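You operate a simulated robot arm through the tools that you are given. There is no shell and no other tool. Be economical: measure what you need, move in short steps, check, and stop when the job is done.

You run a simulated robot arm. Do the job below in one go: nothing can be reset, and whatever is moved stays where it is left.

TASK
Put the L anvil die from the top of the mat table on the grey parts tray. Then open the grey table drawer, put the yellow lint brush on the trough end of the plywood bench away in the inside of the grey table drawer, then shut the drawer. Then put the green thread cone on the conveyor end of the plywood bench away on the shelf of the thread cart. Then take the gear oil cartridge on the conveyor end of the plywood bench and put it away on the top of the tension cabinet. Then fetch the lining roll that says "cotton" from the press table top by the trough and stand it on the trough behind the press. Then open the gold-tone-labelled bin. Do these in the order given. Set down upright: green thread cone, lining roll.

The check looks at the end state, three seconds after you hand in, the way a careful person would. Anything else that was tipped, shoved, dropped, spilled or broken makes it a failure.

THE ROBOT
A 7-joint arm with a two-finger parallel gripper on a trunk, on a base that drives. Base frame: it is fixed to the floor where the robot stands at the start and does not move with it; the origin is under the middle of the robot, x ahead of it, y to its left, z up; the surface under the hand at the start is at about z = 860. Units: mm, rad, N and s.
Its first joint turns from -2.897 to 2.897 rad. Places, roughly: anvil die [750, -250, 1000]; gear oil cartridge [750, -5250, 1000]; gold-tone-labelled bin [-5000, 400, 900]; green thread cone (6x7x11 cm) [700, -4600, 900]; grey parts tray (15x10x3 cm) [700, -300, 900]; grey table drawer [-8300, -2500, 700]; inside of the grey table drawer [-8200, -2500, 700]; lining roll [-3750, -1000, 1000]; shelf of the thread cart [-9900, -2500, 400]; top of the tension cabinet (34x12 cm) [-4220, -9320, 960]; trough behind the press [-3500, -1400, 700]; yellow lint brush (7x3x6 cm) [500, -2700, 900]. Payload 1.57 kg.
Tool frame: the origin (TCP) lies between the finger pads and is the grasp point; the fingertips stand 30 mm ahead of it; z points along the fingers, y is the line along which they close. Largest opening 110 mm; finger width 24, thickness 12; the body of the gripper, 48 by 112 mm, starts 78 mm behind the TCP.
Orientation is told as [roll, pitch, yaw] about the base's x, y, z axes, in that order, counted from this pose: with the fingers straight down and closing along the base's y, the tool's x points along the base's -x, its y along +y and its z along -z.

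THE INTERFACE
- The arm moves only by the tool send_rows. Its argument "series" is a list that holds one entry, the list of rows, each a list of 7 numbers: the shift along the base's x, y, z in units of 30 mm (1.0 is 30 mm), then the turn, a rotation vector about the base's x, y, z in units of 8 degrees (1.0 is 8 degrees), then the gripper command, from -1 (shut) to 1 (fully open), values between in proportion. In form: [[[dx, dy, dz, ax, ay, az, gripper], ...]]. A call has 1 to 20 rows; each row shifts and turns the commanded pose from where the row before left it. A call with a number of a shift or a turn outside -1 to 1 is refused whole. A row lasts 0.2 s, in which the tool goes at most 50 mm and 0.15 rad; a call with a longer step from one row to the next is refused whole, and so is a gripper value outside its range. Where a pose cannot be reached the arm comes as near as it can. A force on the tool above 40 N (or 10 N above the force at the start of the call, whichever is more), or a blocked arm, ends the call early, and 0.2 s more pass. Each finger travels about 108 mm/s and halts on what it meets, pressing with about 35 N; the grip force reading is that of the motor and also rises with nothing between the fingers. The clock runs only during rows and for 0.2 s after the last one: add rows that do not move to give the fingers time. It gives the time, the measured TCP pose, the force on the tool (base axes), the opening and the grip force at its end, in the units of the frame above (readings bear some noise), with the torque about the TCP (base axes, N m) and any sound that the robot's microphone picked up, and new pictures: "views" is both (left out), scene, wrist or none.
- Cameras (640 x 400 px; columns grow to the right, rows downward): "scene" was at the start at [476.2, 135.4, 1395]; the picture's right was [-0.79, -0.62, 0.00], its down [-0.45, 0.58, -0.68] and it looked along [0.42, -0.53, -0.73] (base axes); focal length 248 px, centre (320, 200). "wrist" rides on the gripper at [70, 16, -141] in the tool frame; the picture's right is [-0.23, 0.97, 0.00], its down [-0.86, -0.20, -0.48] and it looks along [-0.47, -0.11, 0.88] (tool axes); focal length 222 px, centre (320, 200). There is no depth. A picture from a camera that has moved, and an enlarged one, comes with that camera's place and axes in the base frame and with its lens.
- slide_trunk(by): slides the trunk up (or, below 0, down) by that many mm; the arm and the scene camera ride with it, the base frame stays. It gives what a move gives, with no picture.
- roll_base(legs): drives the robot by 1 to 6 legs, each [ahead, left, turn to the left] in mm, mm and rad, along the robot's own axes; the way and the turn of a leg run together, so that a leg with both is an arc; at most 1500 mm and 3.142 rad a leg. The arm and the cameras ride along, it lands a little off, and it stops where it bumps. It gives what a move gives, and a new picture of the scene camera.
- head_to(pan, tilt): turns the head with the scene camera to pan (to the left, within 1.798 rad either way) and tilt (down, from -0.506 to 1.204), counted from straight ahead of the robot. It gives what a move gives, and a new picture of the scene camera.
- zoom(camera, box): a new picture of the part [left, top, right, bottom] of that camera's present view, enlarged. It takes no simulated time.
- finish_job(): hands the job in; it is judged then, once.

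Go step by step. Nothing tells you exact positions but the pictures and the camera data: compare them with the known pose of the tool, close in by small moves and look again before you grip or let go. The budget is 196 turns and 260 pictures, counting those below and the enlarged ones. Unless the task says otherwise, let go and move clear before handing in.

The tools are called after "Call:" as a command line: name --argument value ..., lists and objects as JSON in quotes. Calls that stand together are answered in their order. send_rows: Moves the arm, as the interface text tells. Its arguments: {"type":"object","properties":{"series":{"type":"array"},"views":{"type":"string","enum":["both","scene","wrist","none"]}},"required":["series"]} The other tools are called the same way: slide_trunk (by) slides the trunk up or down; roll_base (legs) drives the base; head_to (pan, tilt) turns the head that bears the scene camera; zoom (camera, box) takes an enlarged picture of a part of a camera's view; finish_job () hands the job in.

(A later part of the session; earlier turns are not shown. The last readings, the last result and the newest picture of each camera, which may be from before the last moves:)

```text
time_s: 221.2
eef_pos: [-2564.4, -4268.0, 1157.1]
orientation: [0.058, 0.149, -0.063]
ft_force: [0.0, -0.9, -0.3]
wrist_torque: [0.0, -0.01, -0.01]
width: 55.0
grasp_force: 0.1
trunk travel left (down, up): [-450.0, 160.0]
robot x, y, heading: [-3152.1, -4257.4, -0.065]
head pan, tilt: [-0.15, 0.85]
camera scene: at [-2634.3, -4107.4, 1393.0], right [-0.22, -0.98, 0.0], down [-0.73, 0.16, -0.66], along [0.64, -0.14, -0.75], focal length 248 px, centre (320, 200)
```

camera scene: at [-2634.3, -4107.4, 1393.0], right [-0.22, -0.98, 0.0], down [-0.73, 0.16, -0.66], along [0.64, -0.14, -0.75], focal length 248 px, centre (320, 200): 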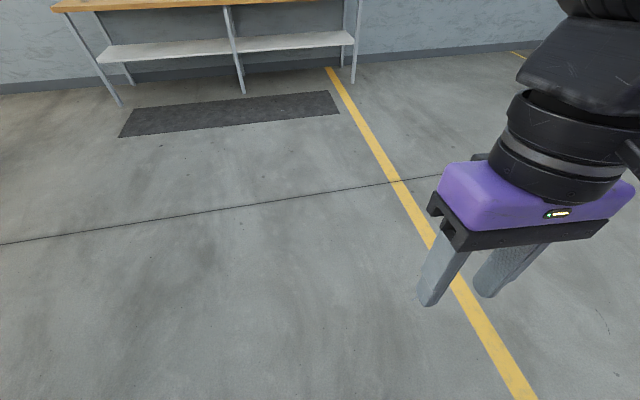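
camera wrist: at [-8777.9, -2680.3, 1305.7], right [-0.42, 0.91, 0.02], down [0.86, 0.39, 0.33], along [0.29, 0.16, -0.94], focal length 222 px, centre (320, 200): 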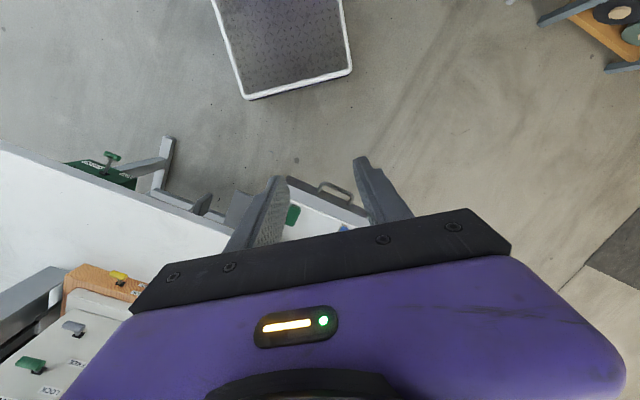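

Call:
roll_base --legs '[[0, 0, 0.065], [1500, 0, 0], [1000, 750, 0], [420, 750, 0]]'

Call:
send_rows --series '[[[0, 0, 0, -0.2, -0.55, 0, 0.2], [0, 0, 0, -0.2, -0.52, 0, 0.2], [0, 0, 0, 0, 0, 0, 0.2]]]' --views "both"

```text
time_s: 239.4
eef_pos: [402.4, -2683.1, 1156.4]
orientation: [0.057, 0.148, 0.017]
ft_force: [0.0, 0.0, -0.3]
wrist_torque: [0.01, 0.0, -0.01]
width: 55.1
grasp_force: 0.0
trunk travel left (down, up): [-450.0, 160.0]
robot x, y, heading: [-183.2, -2719.5, 0.015]
head pan, tilt: [-0.15, 0.85]
camera scene: at [318.3, -2528.9, 1393.0], right [-0.14, -0.99, 0.0], down [-0.74, 0.1, -0.66], along [0.65, -0.09, -0.75], focal length 248 px, centre (320, 200)
```

scene: 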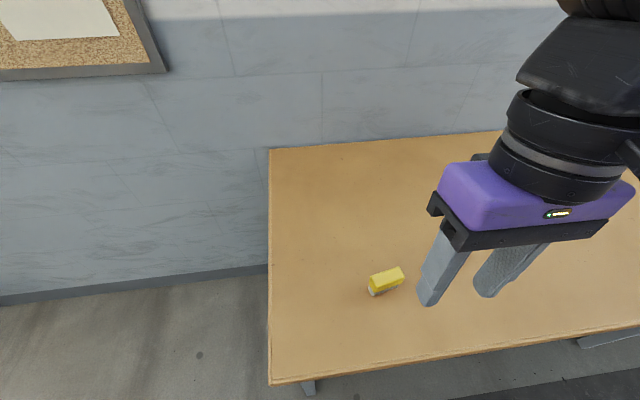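

```text
time_s: 240.2
eef_pos: [401.3, -2683.7, 1154.5]
orientation: [0.0, -0.002, 0.015]
ft_force: [0.1, -0.3, 0.4]
wrist_torque: [0.03, 0.0, -0.01]
width: 66.1
grasp_force: 0.2
trunk travel left (down, up): [-450.0, 160.0]
robot x, y, heading: [-184.3, -2721.2, 0.009]
head pan, tilt: [-0.15, 0.85]
camera scene: at [318.3, -2528.9, 1393.0], right [-0.14, -0.99, 0.0], down [-0.74, 0.1, -0.66], along [0.65, -0.09, -0.75], focal length 248 px, centre (320, 200)
camera wrist: at [331.1, -2667.4, 1295.7], right [0.21, 0.98, 0.0], down [0.86, -0.19, 0.48], along [0.47, -0.1, -0.88], focal length 222 px, centre (320, 200)
```

scene: 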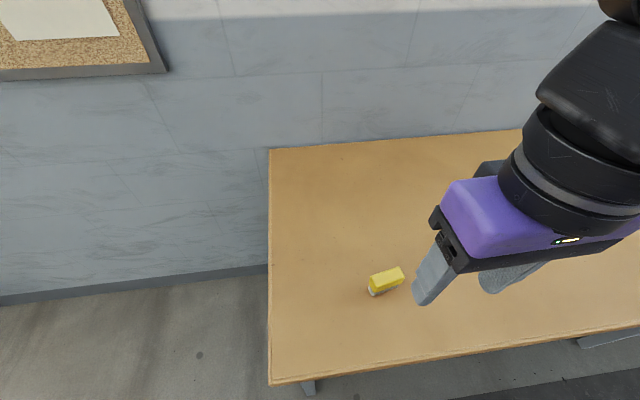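
wrist: 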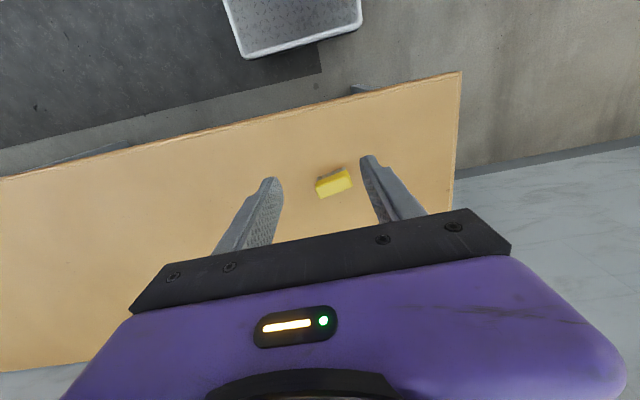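

I'm at the bench with the yellow brush in view. Zooming for its shape and orientation.

Call:
zoom --camera "scene" --box '[350, 255, 430, 305]'

Call:
zoom --camera "wrist" --box '[290, 155, 370, 205]'

```text
8.00 times, centred on (390, 280) of scene
camera zoom: at [318.3, -2528.9, 1393.0], right [-0.14, -0.99, 0.0], down [-0.74, 0.1, -0.66], along [0.65, -0.09, -0.75], focal length 1985 px, centre (-240, -440)
```

zoom: 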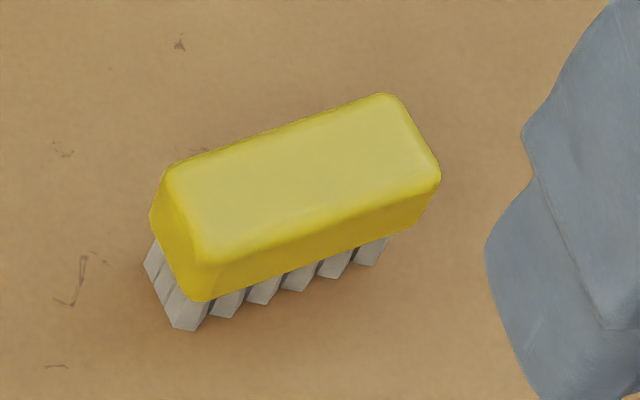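

```text
8.00 times, centred on (330, 180) of wrist
camera zoom: at [331.1, -2667.4, 1295.7], right [0.21, 0.98, 0.0], down [0.86, -0.19, 0.48], along [0.47, -0.1, -0.88], focal length 1777 px, centre (240, 360)
```

zoom: 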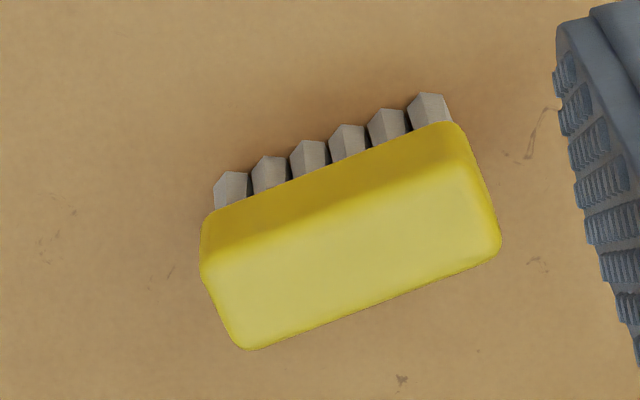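

Triangulating, the brush top centre is at [491, -2678, ~962] with its long axis nearly along y. I turn the tool to close across the short side and descend partway.

Call:
send_rows --series '[[[0.3, 0.02, -0.3, 0, 0, -1, 0.2], [0.3, 0.02, -0.3, 0, 0, -1, 0.2], [0.3, 0.02, -0.3, 0, 0, -1, 0.2], [0.3, 0.02, -0.3, 0, 0, -1, 0.2], [0.3, 0.02, -0.3, 0, 0, -1, 0.2], [0.3, 0.02, -0.3, 0, 0, -1, 0.2], [0.3, 0.02, -0.3, 0, 0, -1, 0.2], [0.3, 0.02, -0.3, 0, 0, -1, 0.2], [0.3, 0.02, -0.3, 0, 0, -1, 0.2], [0.3, 0.02, -0.3, 0, 0, -1, 0.2], [0, 0, 0, 0, 0, 0, 0.2], [0, 0, 0, 0, 0, 0, 0.2]]]'

```text
time_s: 242.8
eef_pos: [492.7, -2675.2, 1067.8]
orientation: [-0.001, 0.001, -1.381]
ft_force: [0.2, 0.5, -0.4]
wrist_torque: [0.04, 0.0, -0.02]
width: 66.0
grasp_force: 0.1
trunk travel left (down, up): [-450.0, 160.0]
robot x, y, heading: [-179.6, -2720.3, 0.018]
head pan, tilt: [-0.15, 0.85]
camera scene: at [318.3, -2528.9, 1392.9], right [-0.14, -0.99, 0.0], down [-0.74, 0.1, -0.66], along [0.65, -0.09, -0.75], focal length 248 px, centre (320, 200)
camera wrist: at [494.4, -2604.3, 1207.8], right [1.0, -0.04, 0.0], down [-0.04, -0.88, 0.48], along [-0.02, -0.48, -0.88], focal length 222 px, centre (320, 200)
```

scene: 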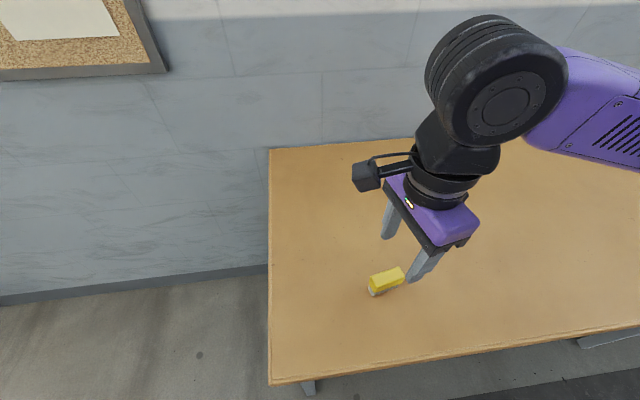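
wrist: 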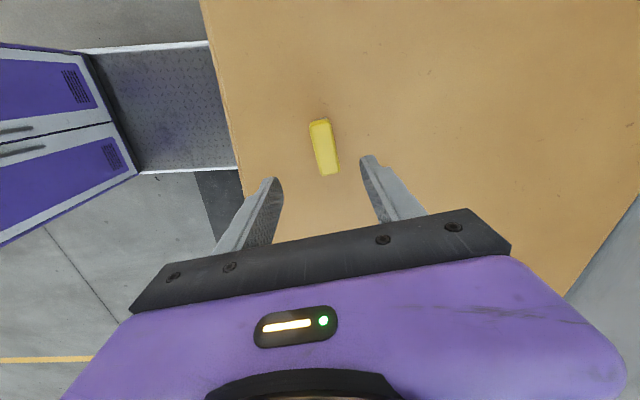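

Call:
send_rows --series '[[[0.1, -0.03, -0.8, 0, 0, -0.3, 0.2], [0, 0, -0.8, 0, 0, 0, 0.2], [0, 0, -0.8, 0, 0, 0, 0.2], [0, 0, -0.8, 0, 0, 0, 0.2], [0, 0, -0.7, 0, 0, 0, 0.2], [0, 0, 0, 0, 0, 0, 0.2], [0, 0, 0, 0, 0, 0, 0.2]]]'

```text
time_s: 244.4
eef_pos: [493.3, -2676.3, 949.0]
orientation: [0.0, -0.002, -1.425]
ft_force: [-0.7, -0.4, 0.4]
wrist_torque: [-0.01, -0.04, 0.02]
width: 65.7
grasp_force: 0.0
trunk travel left (down, up): [-450.0, 160.0]
robot x, y, heading: [-186.2, -2720.9, 0.01]
head pan, tilt: [-0.15, 0.85]
camera scene: at [318.3, -2528.8, 1392.9], right [-0.14, -0.99, 0.0], down [-0.74, 0.1, -0.66], along [0.65, -0.09, -0.75], focal length 248 px, centre (320, 200)
camera wrist: at [498.5, -2604.6, 1089.7], right [1.0, -0.08, 0.0], down [-0.07, -0.87, 0.48], along [-0.04, -0.48, -0.88], focal length 222 px, centre (320, 200)
```

scene: 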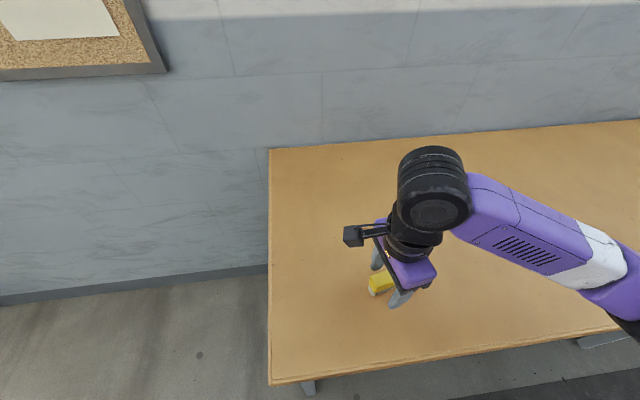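
wrist: 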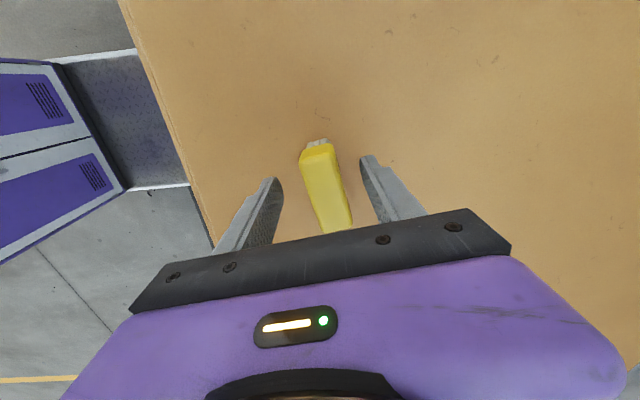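

Call:
send_rows --series '[[[0.05, 0, -0.6, 0, 0, 0, 0.2], [0, 0, 0, 0, 0, 0, 0.2], [0, 0, 0, 0, 0, 0, -0.3], [0, 0, 0, 0, 0, 0, -1], [0, 0, 0, 0, 0, 0, -1], [0, 0, 0, 0, 0, 0, -1], [0, 0, 0.7, 0, 0, 0, -1], [0, 0, 1, 0, 0, 0, -1]]]'

```text
time_s: 246.2
eef_pos: [494.9, -2678.0, 980.4]
orientation: [-0.001, -0.001, -1.424]
ft_force: [0.5, 0.5, -1.3]
wrist_torque: [0.04, 0.01, 0.02]
width: 25.3
grasp_force: 35.0
trunk travel left (down, up): [-450.0, 160.0]
robot x, y, heading: [-181.5, -2722.1, 0.014]
head pan, tilt: [-0.15, 0.85]
camera scene: at [318.4, -2528.9, 1392.9], right [-0.14, -0.99, 0.0], down [-0.74, 0.1, -0.66], along [0.65, -0.09, -0.75], focal length 248 px, centre (320, 200)
camera wrist: at [501.2, -2605.8, 1120.7], right [1.0, -0.08, 0.0], down [-0.07, -0.87, 0.48], along [-0.04, -0.48, -0.88], focal length 222 px, centre (320, 200)
```

scene: 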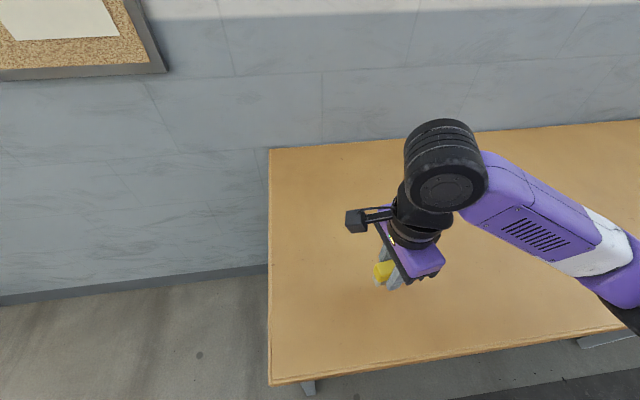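
wrist: 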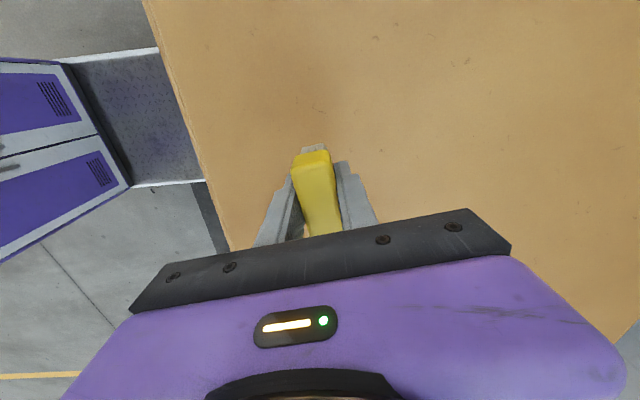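

The brush is held. I lift, tuck the arm, and drive backwards along the aisle to the drawer.

Call:
send_rows --series '[[[0, 0, 1, 0, 0, 0, -1], [-0.5, 0, 1, 0, 0, 0, -1], [-0.6, 0, 1, 0, 0, 0, -1], [-0.6, 0, 1, 0, 0, 0, -1], [-0.6, 0, 1, 0, 0, 0, -1], [0, 0, 0, 0, 0, 0, -1]]]' --views "none"

Call:
roll_base --legs '[[-420, -750, 0], [-1000, -700, 0], [-1500, 0, 0], [-1500, 0, 0], [-1500, 0, 0]]'

```text
time_s: 247.6
eef_pos: [425.7, -2678.7, 1131.2]
orientation: [-0.001, 0.0, -1.423]
ft_force: [0.6, 0.6, 0.0]
wrist_torque: [-0.01, 0.02, -0.01]
width: 25.1
grasp_force: 35.3
trunk travel left (down, up): [-450.0, 160.0]
robot x, y, heading: [-183.3, -2724.5, 0.013]
head pan, tilt: [-0.15, 0.85]
```

```text
time_s: 278.6
eef_pos: [-5414.7, -4108.7, 1130.7]
orientation: [0.0, -0.002, -1.43]
ft_force: [-0.9, 0.2, -1.4]
wrist_torque: [0.01, 0.01, 0.01]
width: 25.1
grasp_force: 34.6
trunk travel left (down, up): [-450.0, 160.0]
robot x, y, heading: [-6027.2, -4151.8, 0.008]
head pan, tilt: [-0.15, 0.85]
camera scene: at [-5522.9, -3959.9, 1392.9], right [-0.14, -0.99, 0.0], down [-0.74, 0.1, -0.66], along [0.65, -0.09, -0.75], focal length 248 px, centre (320, 200)
```

scene: 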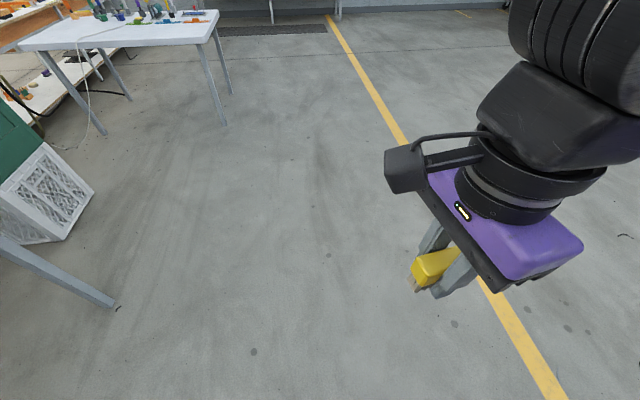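

Call:
roll_base --legs '[[-1500, 0, 0], [-1500, 0, 0], [-120, 0, 0], [0, 0, 0.66], [686, 867, 0]]'

Call:
head_to --pan -0.15 --tilt 0.85

```text
time_s: 300.8
eef_pos: [-8704.8, -2760.3, 1131.2]
orientation: [0.0, -0.002, -0.733]
ft_force: [-0.6, -0.1, -0.1]
wrist_torque: [-0.03, 0.01, -0.01]
width: 25.0
grasp_force: 35.0
trunk travel left (down, up): [-450.0, 160.0]
robot x, y, heading: [-9149.9, -3189.2, 0.706]
head pan, tilt: [-0.15, 0.85]
camera scene: at [-8883.9, -2715.3, 1392.9], right [0.53, -0.85, 0.0], down [-0.64, -0.4, -0.66], along [0.56, 0.35, -0.75], focal length 248 px, centre (320, 200)
```

scene: 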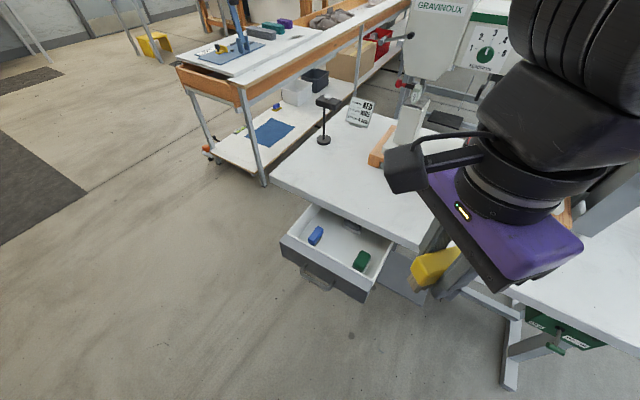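

```text
time_s: 301.4
eef_pos: [-8703.6, -2759.8, 1131.6]
orientation: [-0.001, -0.002, -0.734]
ft_force: [0.7, -0.2, 0.0]
wrist_torque: [0.05, -0.02, -0.02]
width: 25.2
grasp_force: 35.4
trunk travel left (down, up): [-450.0, 160.0]
robot x, y, heading: [-9147.1, -3183.3, 0.704]
head pan, tilt: [-0.15, 0.85]
camera scene: at [-8883.9, -2715.3, 1392.9], right [0.53, -0.85, 0.0], down [-0.64, -0.4, -0.66], along [0.56, 0.35, -0.75], focal length 248 px, centre (320, 200)
```

scene: 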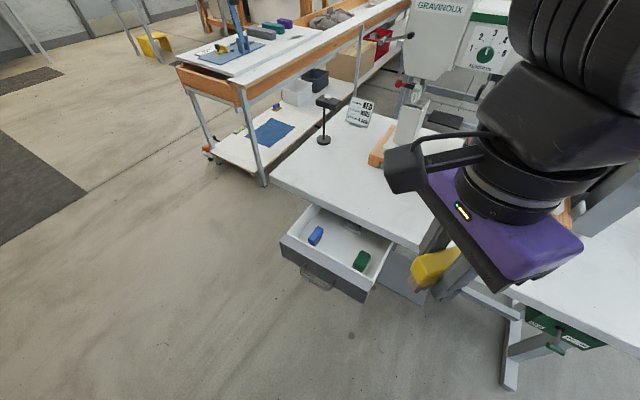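

Call:
roll_base --legs '[[78, 91, 0]]'

Call:
zoom --camera "scene" --box '[280, 190, 440, 290]'

```text
time_s: 302.6
eef_pos: [-8702.5, -2639.3, 1131.7]
orientation: [0.001, -0.001, -0.732]
ft_force: [0.0, 0.8, 0.0]
wrist_torque: [0.0, -0.01, 0.03]
width: 25.1
grasp_force: 34.2
trunk travel left (down, up): [-450.0, 160.0]
robot x, y, heading: [-9143.9, -3060.4, 0.71]
head pan, tilt: [-0.15, 0.85]
camera scene: at [-8882.7, -2594.2, 1393.0], right [0.53, -0.85, 0.0], down [-0.64, -0.4, -0.66], along [0.56, 0.35, -0.75], focal length 248 px, centre (320, 200)
```

scene: 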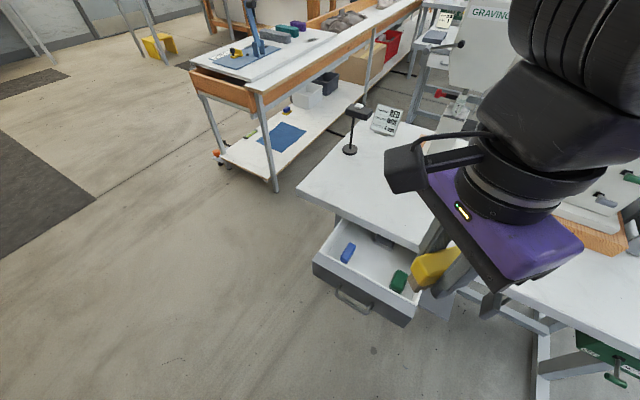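

```text
4.00 times, centred on (360, 240) of scene
camera zoom: at [-8882.7, -2594.2, 1393.0], right [0.53, -0.85, 0.0], down [-0.64, -0.4, -0.66], along [0.56, 0.35, -0.75], focal length 993 px, centre (160, 40)
```

zoom: 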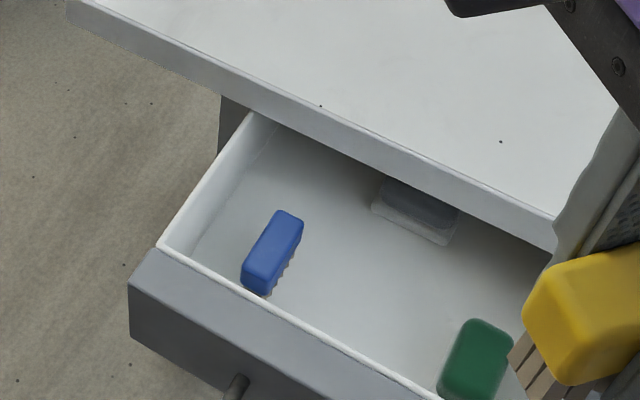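

The drawer's free spot is around [-8548, -2545], between the two brushes (at y≈-2460 and -2628). I lower the trunk and bring the brush above it, turned with its long side along x.

Call:
slide_trunk --by -200

Call:
send_rows --series '[[[0.5, 0.3, 0, 0, 0, 0.75, -1], [0.7, 0.4, 0, 0, 0, 0.75, -1], [0.7, 0.4, 0, 0, 0, 0.75, -1], [0.8, 0.5, 0, 0, 0, 0.75, -1], [0.8, 0.5, 0, 0, 0, 0.75, -1], [0.8, 0.5, 0, 0, 0, 0.75, -1], [0.8, 0.5, 0, 0, 0, 0.75, -1], [0, 0, 0, 0, 0, 0, -1], [0, 0, 0, 0, 0, 0, -1]]]'

```text
time_s: 304.8
eef_pos: [-8703.3, -2638.3, 931.9]
orientation: [-0.001, 0.0, -0.732]
ft_force: [-0.1, 0.1, -1.7]
wrist_torque: [0.0, -0.02, -0.01]
width: 25.4
grasp_force: 34.8
trunk travel left (down, up): [-250.0, 360.0]
robot x, y, heading: [-9143.8, -3064.1, 0.708]
head pan, tilt: [-0.15, 0.85]
```

```text
time_s: 306.8
eef_pos: [-8551.8, -2544.9, 929.4]
orientation: [0.0, -0.002, 0.002]
ft_force: [0.3, -0.5, -0.5]
wrist_torque: [0.01, 0.01, 0.04]
width: 25.1
grasp_force: 35.0
trunk travel left (down, up): [-250.0, 360.0]
robot x, y, heading: [-9143.9, -3062.3, 0.71]
head pan, tilt: [-0.15, 0.85]
camera scene: at [-8882.7, -2594.1, 1192.9], right [0.53, -0.85, 0.0], down [-0.64, -0.4, -0.66], along [0.56, 0.35, -0.75], focal length 248 px, centre (320, 200)
camera wrist: at [-8621.0, -2528.6, 1070.1], right [0.23, 0.97, 0.0], down [0.85, -0.2, 0.48], along [0.47, -0.11, -0.88], focal length 222 px, centre (320, 200)
```

scene: 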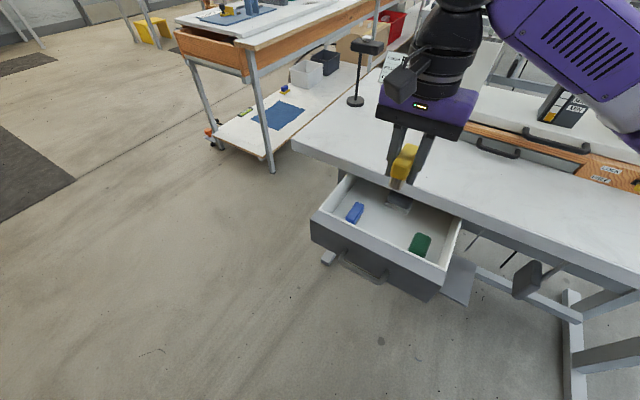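
wrist: 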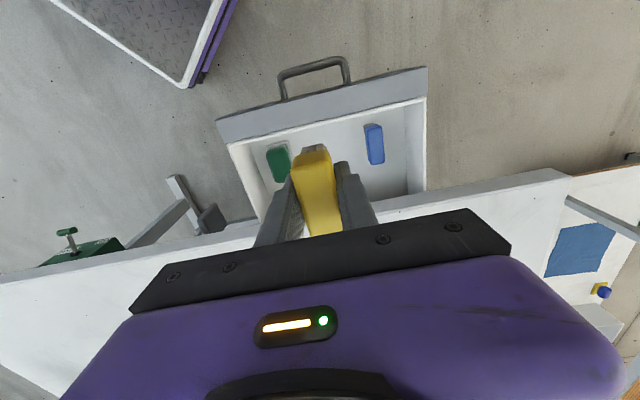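

Call:
send_rows --series '[[[0.5, 0, -0.6, 0, 0, 0, -1], [0.5, 0, -0.8, 0, 0, 0, -1], [0, 0, -0.8, 0, 0, 0, -1], [0, 0, -0.8, 0, 0, 0, -1], [0, 0, 0, 0, 0, 0, -1], [0, 0, 0, 0, 0, 0, -1]]]'

```text
time_s: 308.2
eef_pos: [-8519.3, -2543.9, 839.0]
orientation: [-0.001, -0.002, 0.002]
ft_force: [-1.2, -0.5, -0.8]
wrist_torque: [-0.01, 0.01, -0.01]
width: 25.3
grasp_force: 35.1
trunk travel left (down, up): [-250.0, 360.0]
robot x, y, heading: [-9143.3, -3065.0, 0.712]
head pan, tilt: [-0.15, 0.85]
camera scene: at [-8882.7, -2594.1, 1192.9], right [0.53, -0.85, 0.0], down [-0.64, -0.4, -0.66], along [0.56, 0.35, -0.75], focal length 248 px, centre (320, 200)
camera wrist: at [-8589.3, -2526.7, 979.8], right [0.23, 0.97, 0.0], down [0.85, -0.2, 0.48], along [0.47, -0.11, -0.88], focal length 222 px, centre (320, 200)
```

scene: 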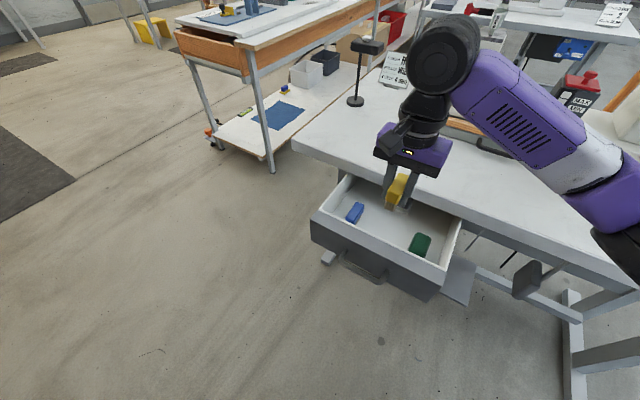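
wrist: 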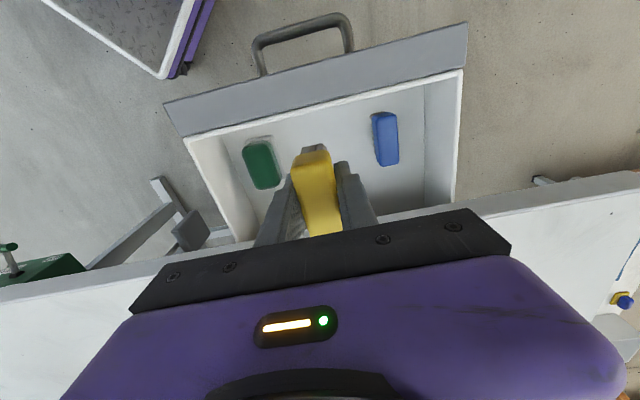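

The opening measures about x -8565 to -8450, so there is room. I lower the brush into the drawer.

Call:
send_rows --series '[[[0.2, 0, -0.5, 0, 0, 0, -1], [0.1, 0, -0.7, 0, 0, 0, -1], [0, 0, -0.7, 0, 0, 0, -1], [0, 0, -0.7, 0, 0, 0, -1], [0, 0, -0.4, 0, 0, 0, -1], [0, 0, 0, 0, 0, 0, -1]]]'

```text
time_s: 309.6
eef_pos: [-8508.9, -2546.9, 750.5]
orientation: [-0.001, 0.0, 0.002]
ft_force: [-0.4, -0.2, -0.6]
wrist_torque: [0.05, 0.01, 0.03]
width: 25.1
grasp_force: 35.2
trunk travel left (down, up): [-250.0, 360.0]
robot x, y, heading: [-9145.0, -3059.6, 0.704]
head pan, tilt: [-0.15, 0.85]
camera scene: at [-8882.7, -2594.1, 1193.0], right [0.53, -0.85, 0.0], down [-0.64, -0.4, -0.66], along [0.56, 0.35, -0.75], focal length 248 px, centre (320, 200)
camera wrist: at [-8579.0, -2529.6, 890.1], right [0.23, 0.97, 0.0], down [0.85, -0.2, 0.48], along [0.47, -0.11, -0.88], focal length 222 px, centre (320, 200)
```

scene: 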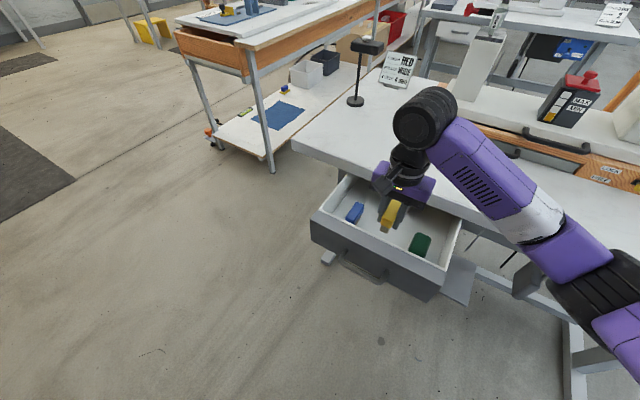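
wrist: 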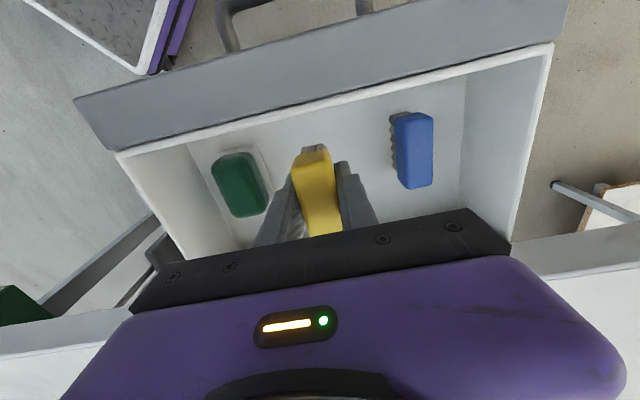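

Call:
send_rows --series '[[[0, 0, -0.4, 0, 0, 0, -1], [0, 0, -0.4, 0, 0, 0, -1], [0, 0, -0.2, 0, 0, 0, -1], [0, 0, 0, 0, 0, 0, -1]]]' --views "wrist"

```text
time_s: 310.6
eef_pos: [-8509.9, -2547.4, 720.7]
orientation: [-0.001, -0.002, 0.001]
ft_force: [-0.3, 0.2, -1.4]
wrist_torque: [0.0, 0.0, -0.02]
width: 25.4
grasp_force: 35.2
trunk travel left (down, up): [-250.0, 360.0]
robot x, y, heading: [-9142.5, -3068.4, 0.708]
head pan, tilt: [-0.15, 0.85]
camera wrist: at [-8580.0, -2530.0, 861.2], right [0.23, 0.97, 0.0], down [0.85, -0.2, 0.48], along [0.47, -0.11, -0.88], focal length 222 px, centre (320, 200)
```

wrist: 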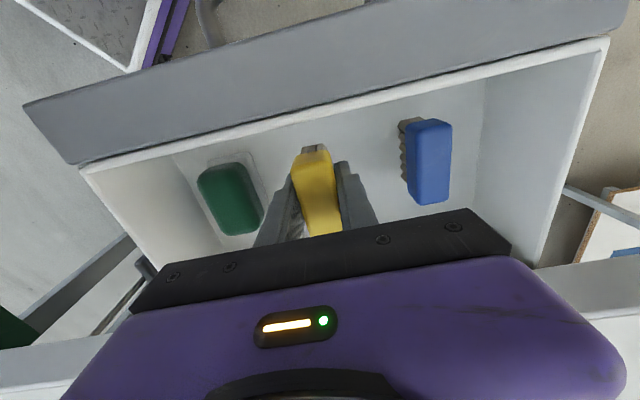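

Call:
send_rows --series '[[[0, 0, -0.15, 0, 0, 0, -1], [0, 0, -0.15, 0, 0, 0, -1], [0, 0, -0.15, 0, 0, 0, -1], [0, 0, 0, 0, 0, 0, -1]]]' --views "wrist"

```text
time_s: 311.6
eef_pos: [-8510.8, -2546.0, 706.5]
orientation: [0.0, 0.0, 0.002]
ft_force: [0.2, 0.9, 0.2]
wrist_torque: [0.02, -0.03, -0.03]
width: 25.2
grasp_force: 34.8
trunk travel left (down, up): [-250.0, 360.0]
robot x, y, heading: [-9145.3, -3062.2, 0.706]
head pan, tilt: [-0.15, 0.85]
camera wrist: at [-8581.3, -2528.7, 847.5], right [0.23, 0.97, 0.0], down [0.85, -0.2, 0.48], along [0.47, -0.11, -0.88], focal length 222 px, centre (320, 200)
```

wrist: 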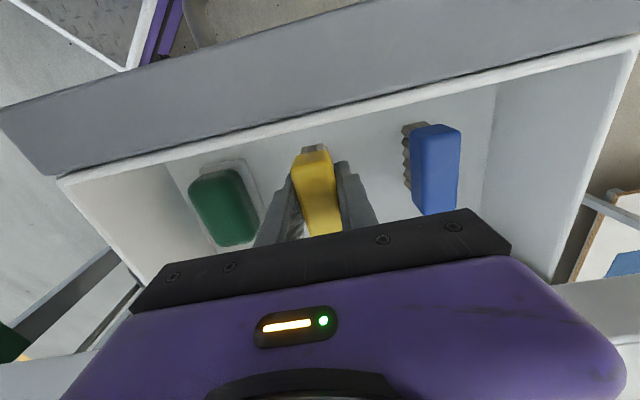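

Call:
send_rows --series '[[[0, 0, -0.15, 0, 0, 0, -1], [0, 0, -0.15, 0, 0, 0, -1], [0, 0, 0, 0, 0, 0, -1]]]' --views "none"

```text
time_s: 312.4
eef_pos: [-8511.1, -2547.1, 698.9]
orientation: [0.001, 0.002, 0.0]
ft_force: [0.3, -0.2, -0.5]
wrist_torque: [0.0, -0.03, -0.02]
width: 25.4
grasp_force: 34.7
trunk travel left (down, up): [-250.0, 360.0]
robot x, y, heading: [-9145.5, -3063.1, 0.708]
head pan, tilt: [-0.15, 0.85]
```

Call:
send_rows --series '[[[0, 0, -0.15, 0, 0, 0, -1], [0, 0, -0.15, 0, 0, 0, -1], [0, 0, 0, 0, 0, 0, -1]]]' --views "both"

```text
time_s: 313.2
eef_pos: [-8510.9, -2545.6, 690.4]
orientation: [0.001, 0.0, 0.001]
ft_force: [0.4, 0.6, -0.8]
wrist_torque: [0.0, -0.01, 0.01]
width: 25.0
grasp_force: 35.0
trunk travel left (down, up): [-250.0, 360.0]
robot x, y, heading: [-9144.0, -3064.7, 0.702]
head pan, tilt: [-0.15, 0.85]
camera scene: at [-8882.7, -2594.1, 1192.9], right [0.53, -0.85, 0.0], down [-0.64, -0.4, -0.66], along [0.56, 0.35, -0.75], focal length 248 px, centre (320, 200)
camera wrist: at [-8581.4, -2528.9, 830.7], right [0.23, 0.97, 0.0], down [0.85, -0.2, 0.48], along [0.47, -0.11, -0.88], focal length 222 px, centre (320, 200)
```

scene: 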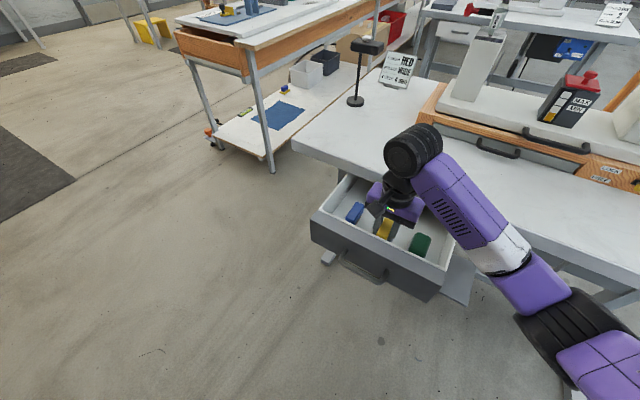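
wrist: 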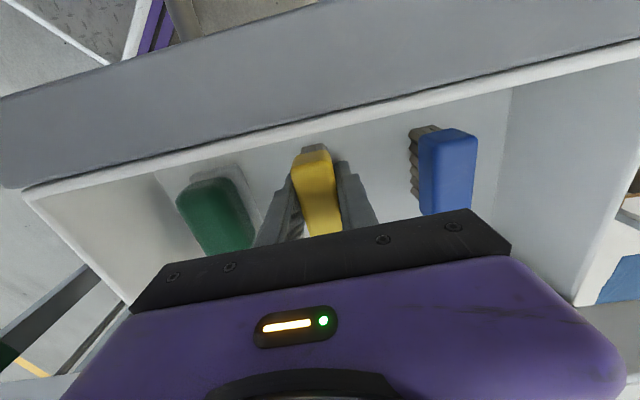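

Call:
send_rows --series '[[[0, 0, -0.15, 0, 0, 0, -1], [0, 0, -0.15, 0, 0, 0, -1], [0, 0, -0.1, 0, 0, 0, -1], [0, 0, 0, 0, 0, 0, -1]]]' --views "none"

Call:
zoom --camera "wrist" --box '[240, 100, 400, 200]'

```text
time_s: 314.0
eef_pos: [-8508.5, -2545.9, 684.2]
orientation: [0.004, -0.009, 0.0]
ft_force: [0.2, -2.6, 18.6]
wrist_torque: [-0.27, 0.32, 0.03]
width: 25.2
grasp_force: 34.8
trunk travel left (down, up): [-250.0, 360.0]
robot x, y, heading: [-9145.3, -3063.0, 0.708]
head pan, tilt: [-0.15, 0.85]
stopped in row 3: the force on the tool passed its limit at 46 N (the readings are from after the stop); the commanded pose is now the measured one
```

```text
4.00 times, centred on (320, 150) of wrist
camera zoom: at [-8579.7, -2530.3, 823.8], right [0.23, 0.97, 0.01], down [0.85, -0.2, 0.48], along [0.47, -0.1, -0.87], focal length 888 px, centre (320, 400)
```

zoom: 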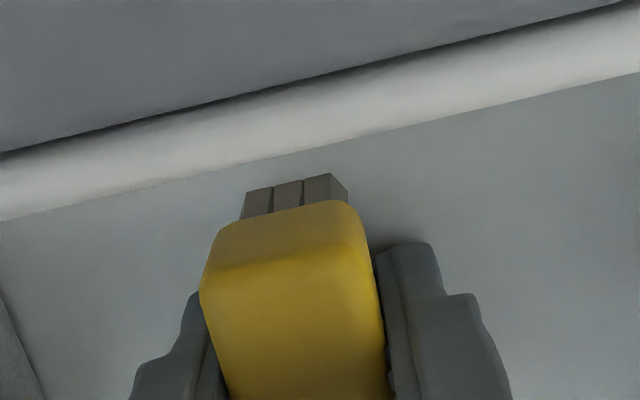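

The brush now rests on the drawer floor. Releasing and lifting out.

Call:
send_rows --series '[[[0, 0, 0.05, 0, 0, 0, -0.4], [0, 0, 0, 0, 0, 0, -0.15], [0, 0, 0, 0, 0, 0, -0.15], [0, 0, 0.5, 0, 0, 0, -0.15], [0, 0, 0.8, 0, 0, 0, -0.15], [0, 0, 1, 0, 0, 0, -0.15], [0, 0, 1, 0, 0, 0, -0.15], [0, 0, 1, 0, 0, 0, -0.15], [0, 0, 1, 0, 0, 0, -0.15], [0, 0, 1, 0, 0, 0, -0.15], [0, 0, 0, 0, 0, 0, -0.15]]]'

```text
time_s: 316.4
eef_pos: [-8511.5, -2544.3, 874.7]
orientation: [0.0, -0.005, 0.0]
ft_force: [0.1, 0.4, -0.5]
wrist_torque: [-0.02, -0.01, -0.01]
width: 46.9
grasp_force: 0.0
trunk travel left (down, up): [-250.0, 360.0]
robot x, y, heading: [-9143.5, -3066.4, 0.71]
head pan, tilt: [-0.15, 0.85]
camera scene: at [-8882.7, -2594.1, 1192.9], right [0.53, -0.85, 0.0], down [-0.64, -0.4, -0.66], along [0.56, 0.35, -0.75], focal length 248 px, centre (320, 200)
camera wrist: at [-8581.7, -2528.6, 1015.4], right [0.23, 0.97, 0.0], down [0.85, -0.2, 0.48], along [0.47, -0.11, -0.88], focal length 222 px, centre (320, 200)
```

scene: 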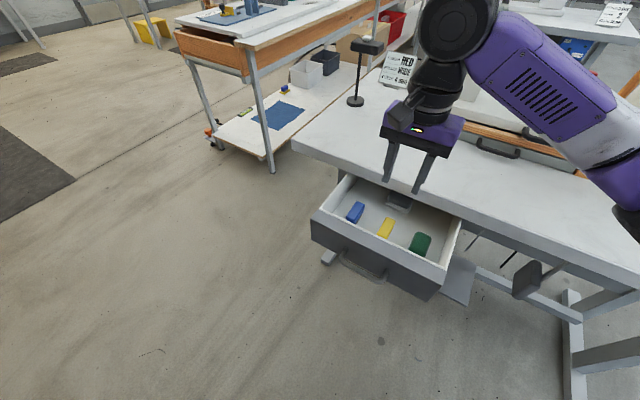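
wrist: 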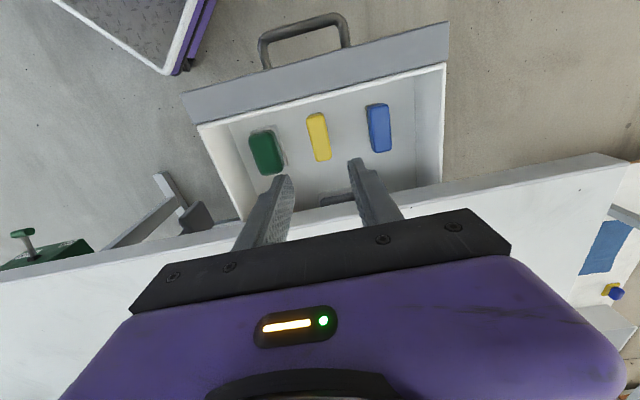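

The yellow brush stands inside between the others. Now I move in front of the handle with the fingers shut and tool tilted, to push the drawer closed by its bar.

Call:
send_rows --series '[[[-1, 0, 0, 0, 0, 0, -0.5], [-1, 0, 0, 0, 0, 0, -1], [-1, 0, 0, 0, 0, 0, -1], [-1, 0, 0, 0, 0, 0, -1], [-1, 0, 0, 0, 0, 0, -1], [-1, 0, 0, 0, 0, 0, -1], [-0.8, 0, 0, 0, -1, 0, -1], [0, 0, 0, 0, -1, 0, -1], [0, 0, 0, 0, -1, 0, -1], [0, 0, -1, 0, 0, 0, -1], [0, 0, -1, 0, 0, 0, -1], [0, 0, -1, 0, 0, 0, -1], [0, 0, 0, 0, 0, 0, -1]]]'

```text
time_s: 319.2
eef_pos: [-8710.2, -2547.1, 781.3]
orientation: [0.003, -0.425, 0.0]
ft_force: [-1.5, 0.6, 0.2]
wrist_torque: [0.0, 0.0, -0.01]
width: 0.2
grasp_force: 21.4
trunk travel left (down, up): [-250.0, 360.0]
robot x, y, heading: [-9144.9, -3058.5, 0.709]
head pan, tilt: [-0.15, 0.85]
camera scene: at [-8882.8, -2594.2, 1193.0], right [0.53, -0.85, 0.0], down [-0.64, -0.4, -0.66], along [0.56, 0.35, -0.75], focal length 248 px, centre (320, 200)
camera wrist: at [-8832.7, -2531.3, 880.2], right [0.21, 0.97, 0.1], down [0.58, -0.2, 0.79], along [0.79, -0.11, -0.61], focal length 222 px, centre (320, 200)
```

scene: 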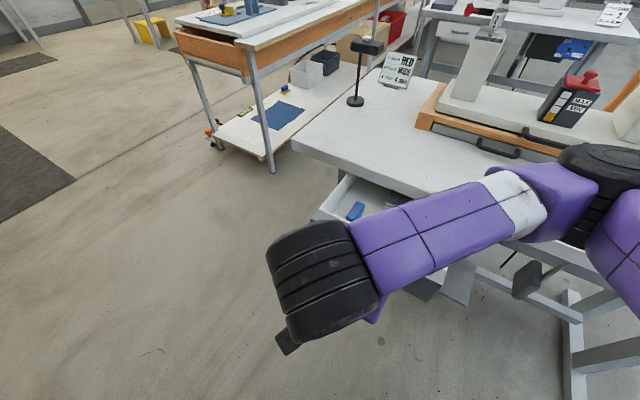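
wrist: 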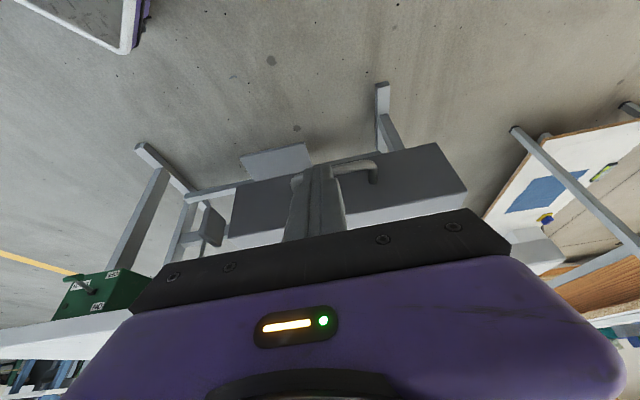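

Call:
send_rows --series '[[[0, 0, -0.9, 0, 0, 0, -1], [0, 0, -0.9, 0, 0, 0, -1], [0, 0, -0.9, 0, 0, 0, -1], [0.5, 0, 0, 0, 0, 0, -1], [0, 0, 0, 0, 0, 0, -1]]]'

```text
time_s: 320.4
eef_pos: [-8696.2, -2548.2, 702.2]
orientation: [0.002, -0.426, 0.002]
ft_force: [-0.4, -0.4, 0.1]
wrist_torque: [0.01, 0.01, 0.02]
width: 0.0
grasp_force: 21.1
trunk travel left (down, up): [-250.0, 360.0]
robot x, y, heading: [-9144.3, -3062.8, 0.71]
head pan, tilt: [-0.15, 0.85]
camera scene: at [-8882.7, -2594.1, 1192.9], right [0.53, -0.85, 0.0], down [-0.64, -0.4, -0.66], along [0.56, 0.35, -0.75], focal length 248 px, centre (320, 200)
camera wrist: at [-8818.5, -2532.2, 801.1], right [0.21, 0.97, 0.1], down [0.58, -0.2, 0.79], along [0.79, -0.11, -0.61], focal length 222 px, centre (320, 200)
```

scene: 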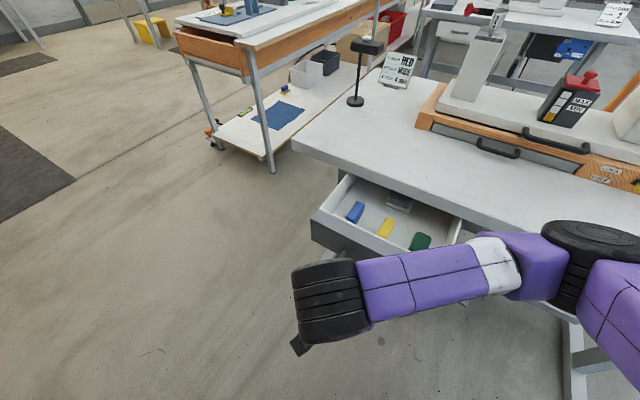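
wrist: 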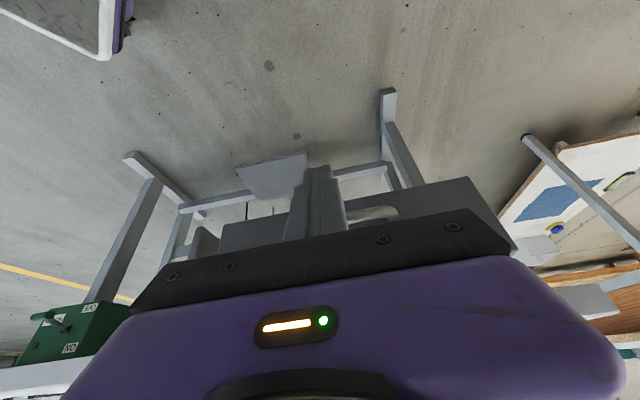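

Call:
send_rows --series '[[[0.5, 0, 0, 0, 0, 0, -1], [0.5, 0, 0, 0, 0, 0, -1], [0.5, 0, 0, 0, 0, 0, -1], [0.5, 0, 0, 0, 0, 0, -1], [0.5, 0, 0, 0, 0, 0, -1], [0.5, 0, 0, 0, 0, 0, -1], [0.5, 0, 0, 0, 0, 0, -1], [0, 0, 0, 0, 0, 0, -1]]]'

```text
time_s: 322.2
eef_pos: [-8592.2, -2546.0, 702.7]
orientation: [0.003, -0.426, -0.001]
ft_force: [-1.5, 0.4, 0.5]
wrist_torque: [-0.04, 0.0, 0.0]
width: 0.0
grasp_force: 21.6
trunk travel left (down, up): [-250.0, 360.0]
robot x, y, heading: [-9142.6, -3061.5, 0.702]
head pan, tilt: [-0.15, 0.85]
camera scene: at [-8882.7, -2594.2, 1193.0], right [0.53, -0.85, 0.0], down [-0.64, -0.4, -0.66], along [0.56, 0.35, -0.75], focal length 248 px, centre (320, 200)
camera wrist: at [-8714.2, -2530.4, 801.3], right [0.21, 0.97, 0.1], down [0.58, -0.2, 0.79], along [0.79, -0.11, -0.61], focal length 222 px, centre (320, 200)
```

scene: 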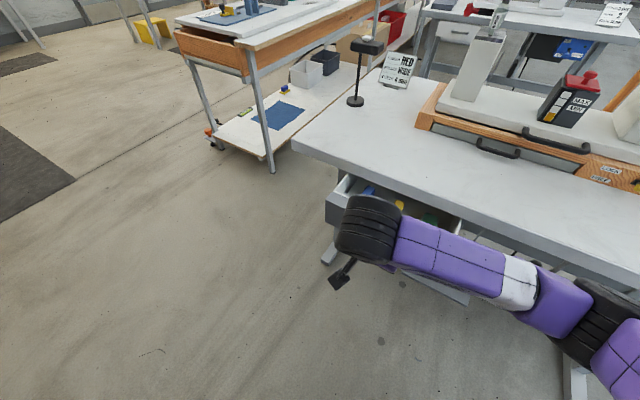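
wrist: 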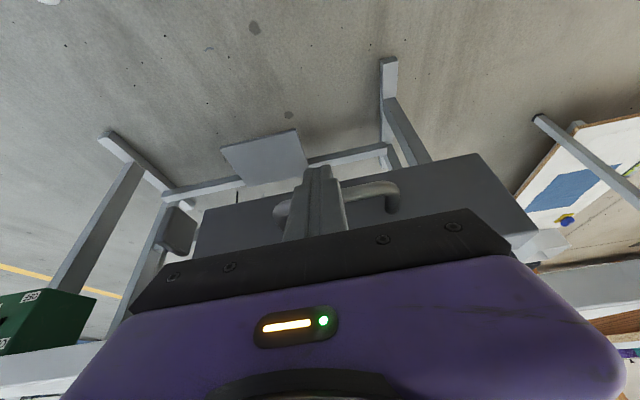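

Call:
send_rows --series '[[[0.5, 0, 0, 0, 0, 0, -1], [0.5, 0, 0, 0, 0, 0, -1], [0.5, 0, 0, 0, 0, 0, -1], [0.5, 0, 0, 0, 0, 0, -1], [0.5, 0, 0, 0, 0, 0, -1], [0.5, 0, 0, 0, 0, 0, -1], [0, 0, 0, 0, 0, 0, -1]]]'

```text
time_s: 323.8
eef_pos: [-8502.7, -2545.6, 702.3]
orientation: [0.001, -0.427, 0.0]
ft_force: [-1.7, 0.7, -1.4]
wrist_torque: [0.03, 0.05, 0.01]
width: 0.0
grasp_force: 21.6
trunk travel left (down, up): [-250.0, 360.0]
robot x, y, heading: [-9144.0, -3062.6, 0.707]
head pan, tilt: [-0.15, 0.85]
camera scene: at [-8882.7, -2594.2, 1192.9], right [0.53, -0.85, 0.0], down [-0.64, -0.4, -0.66], along [0.56, 0.35, -0.75], focal length 248 px, centre (320, 200)
camera wrist: at [-8625.0, -2529.3, 801.8], right [0.21, 0.97, 0.1], down [0.58, -0.2, 0.79], along [0.79, -0.11, -0.61], focal length 222 px, centre (320, 200)
```

scene: 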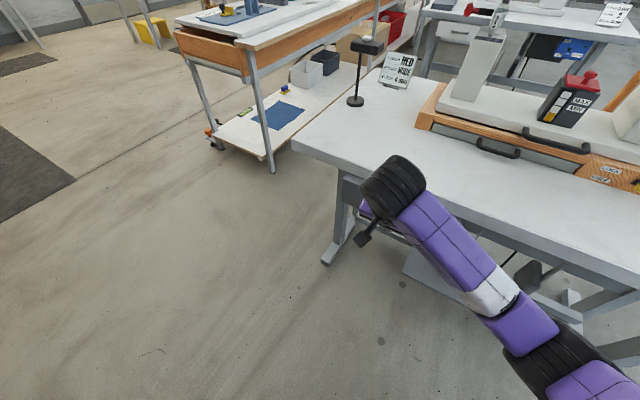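
wrist: 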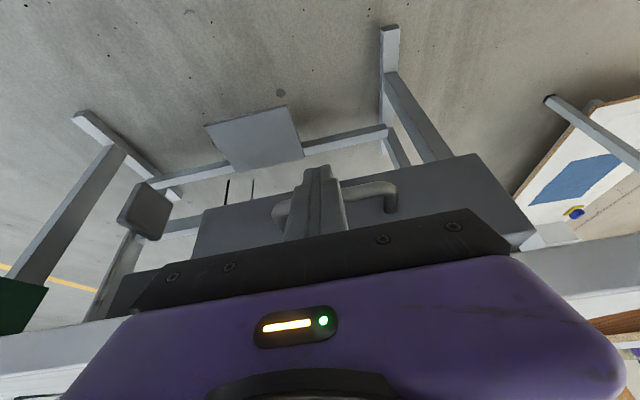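

Call:
send_rows --series '[[[0.3, 0, 0, 0, 0, 0, -1], [0.3, 0, 0, 0, 0, 0, -1], [0.3, 0, 0, 0, 0, 0, -1], [0.2, 0, 0, 0, 0, 0, -1], [0.2, 0, 0, 0, 0, 0, -1], [0, 0, 0, 0, 0, 0, -1]]]'

```text
time_s: 325.1
eef_pos: [-8469.7, -2544.2, 699.6]
orientation: [-0.001, -0.411, 0.013]
ft_force: [-2.6, -1.2, -0.9]
wrist_torque: [-0.05, 0.02, -0.04]
width: 0.0
grasp_force: 22.1
trunk travel left (down, up): [-250.0, 360.0]
robot x, y, heading: [-9144.8, -3056.1, 0.705]
head pan, tilt: [-0.15, 0.85]
stopped in row 6: the force on the tool passed its limit at 45 N (the readings are from after the stop); the commanded pose is now the measured one
camera scene: at [-8883.5, -2594.1, 1192.9], right [0.53, -0.85, 0.0], down [-0.64, -0.4, -0.66], along [0.56, 0.35, -0.75], focal length 248 px, centre (320, 200)
camera wrist: at [-8591.1, -2528.3, 799.3], right [0.2, 0.98, 0.09], down [0.59, -0.19, 0.78], along [0.78, -0.1, -0.62], focal length 222 px, centre (320, 200)
```

scene: 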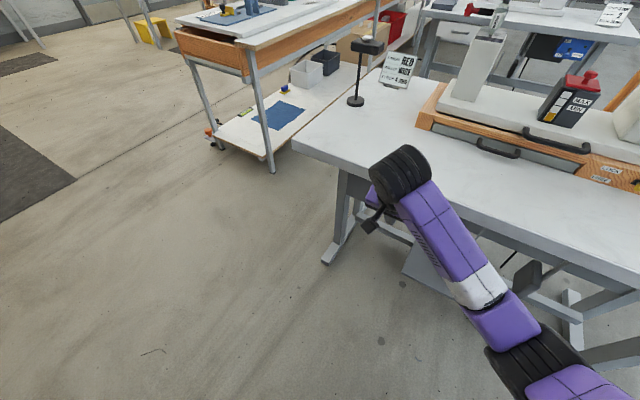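
wrist: 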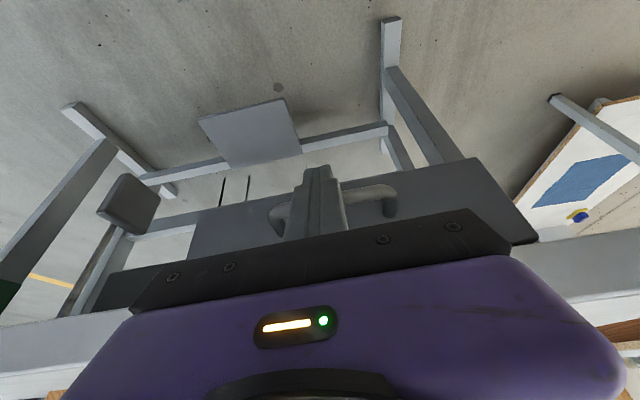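

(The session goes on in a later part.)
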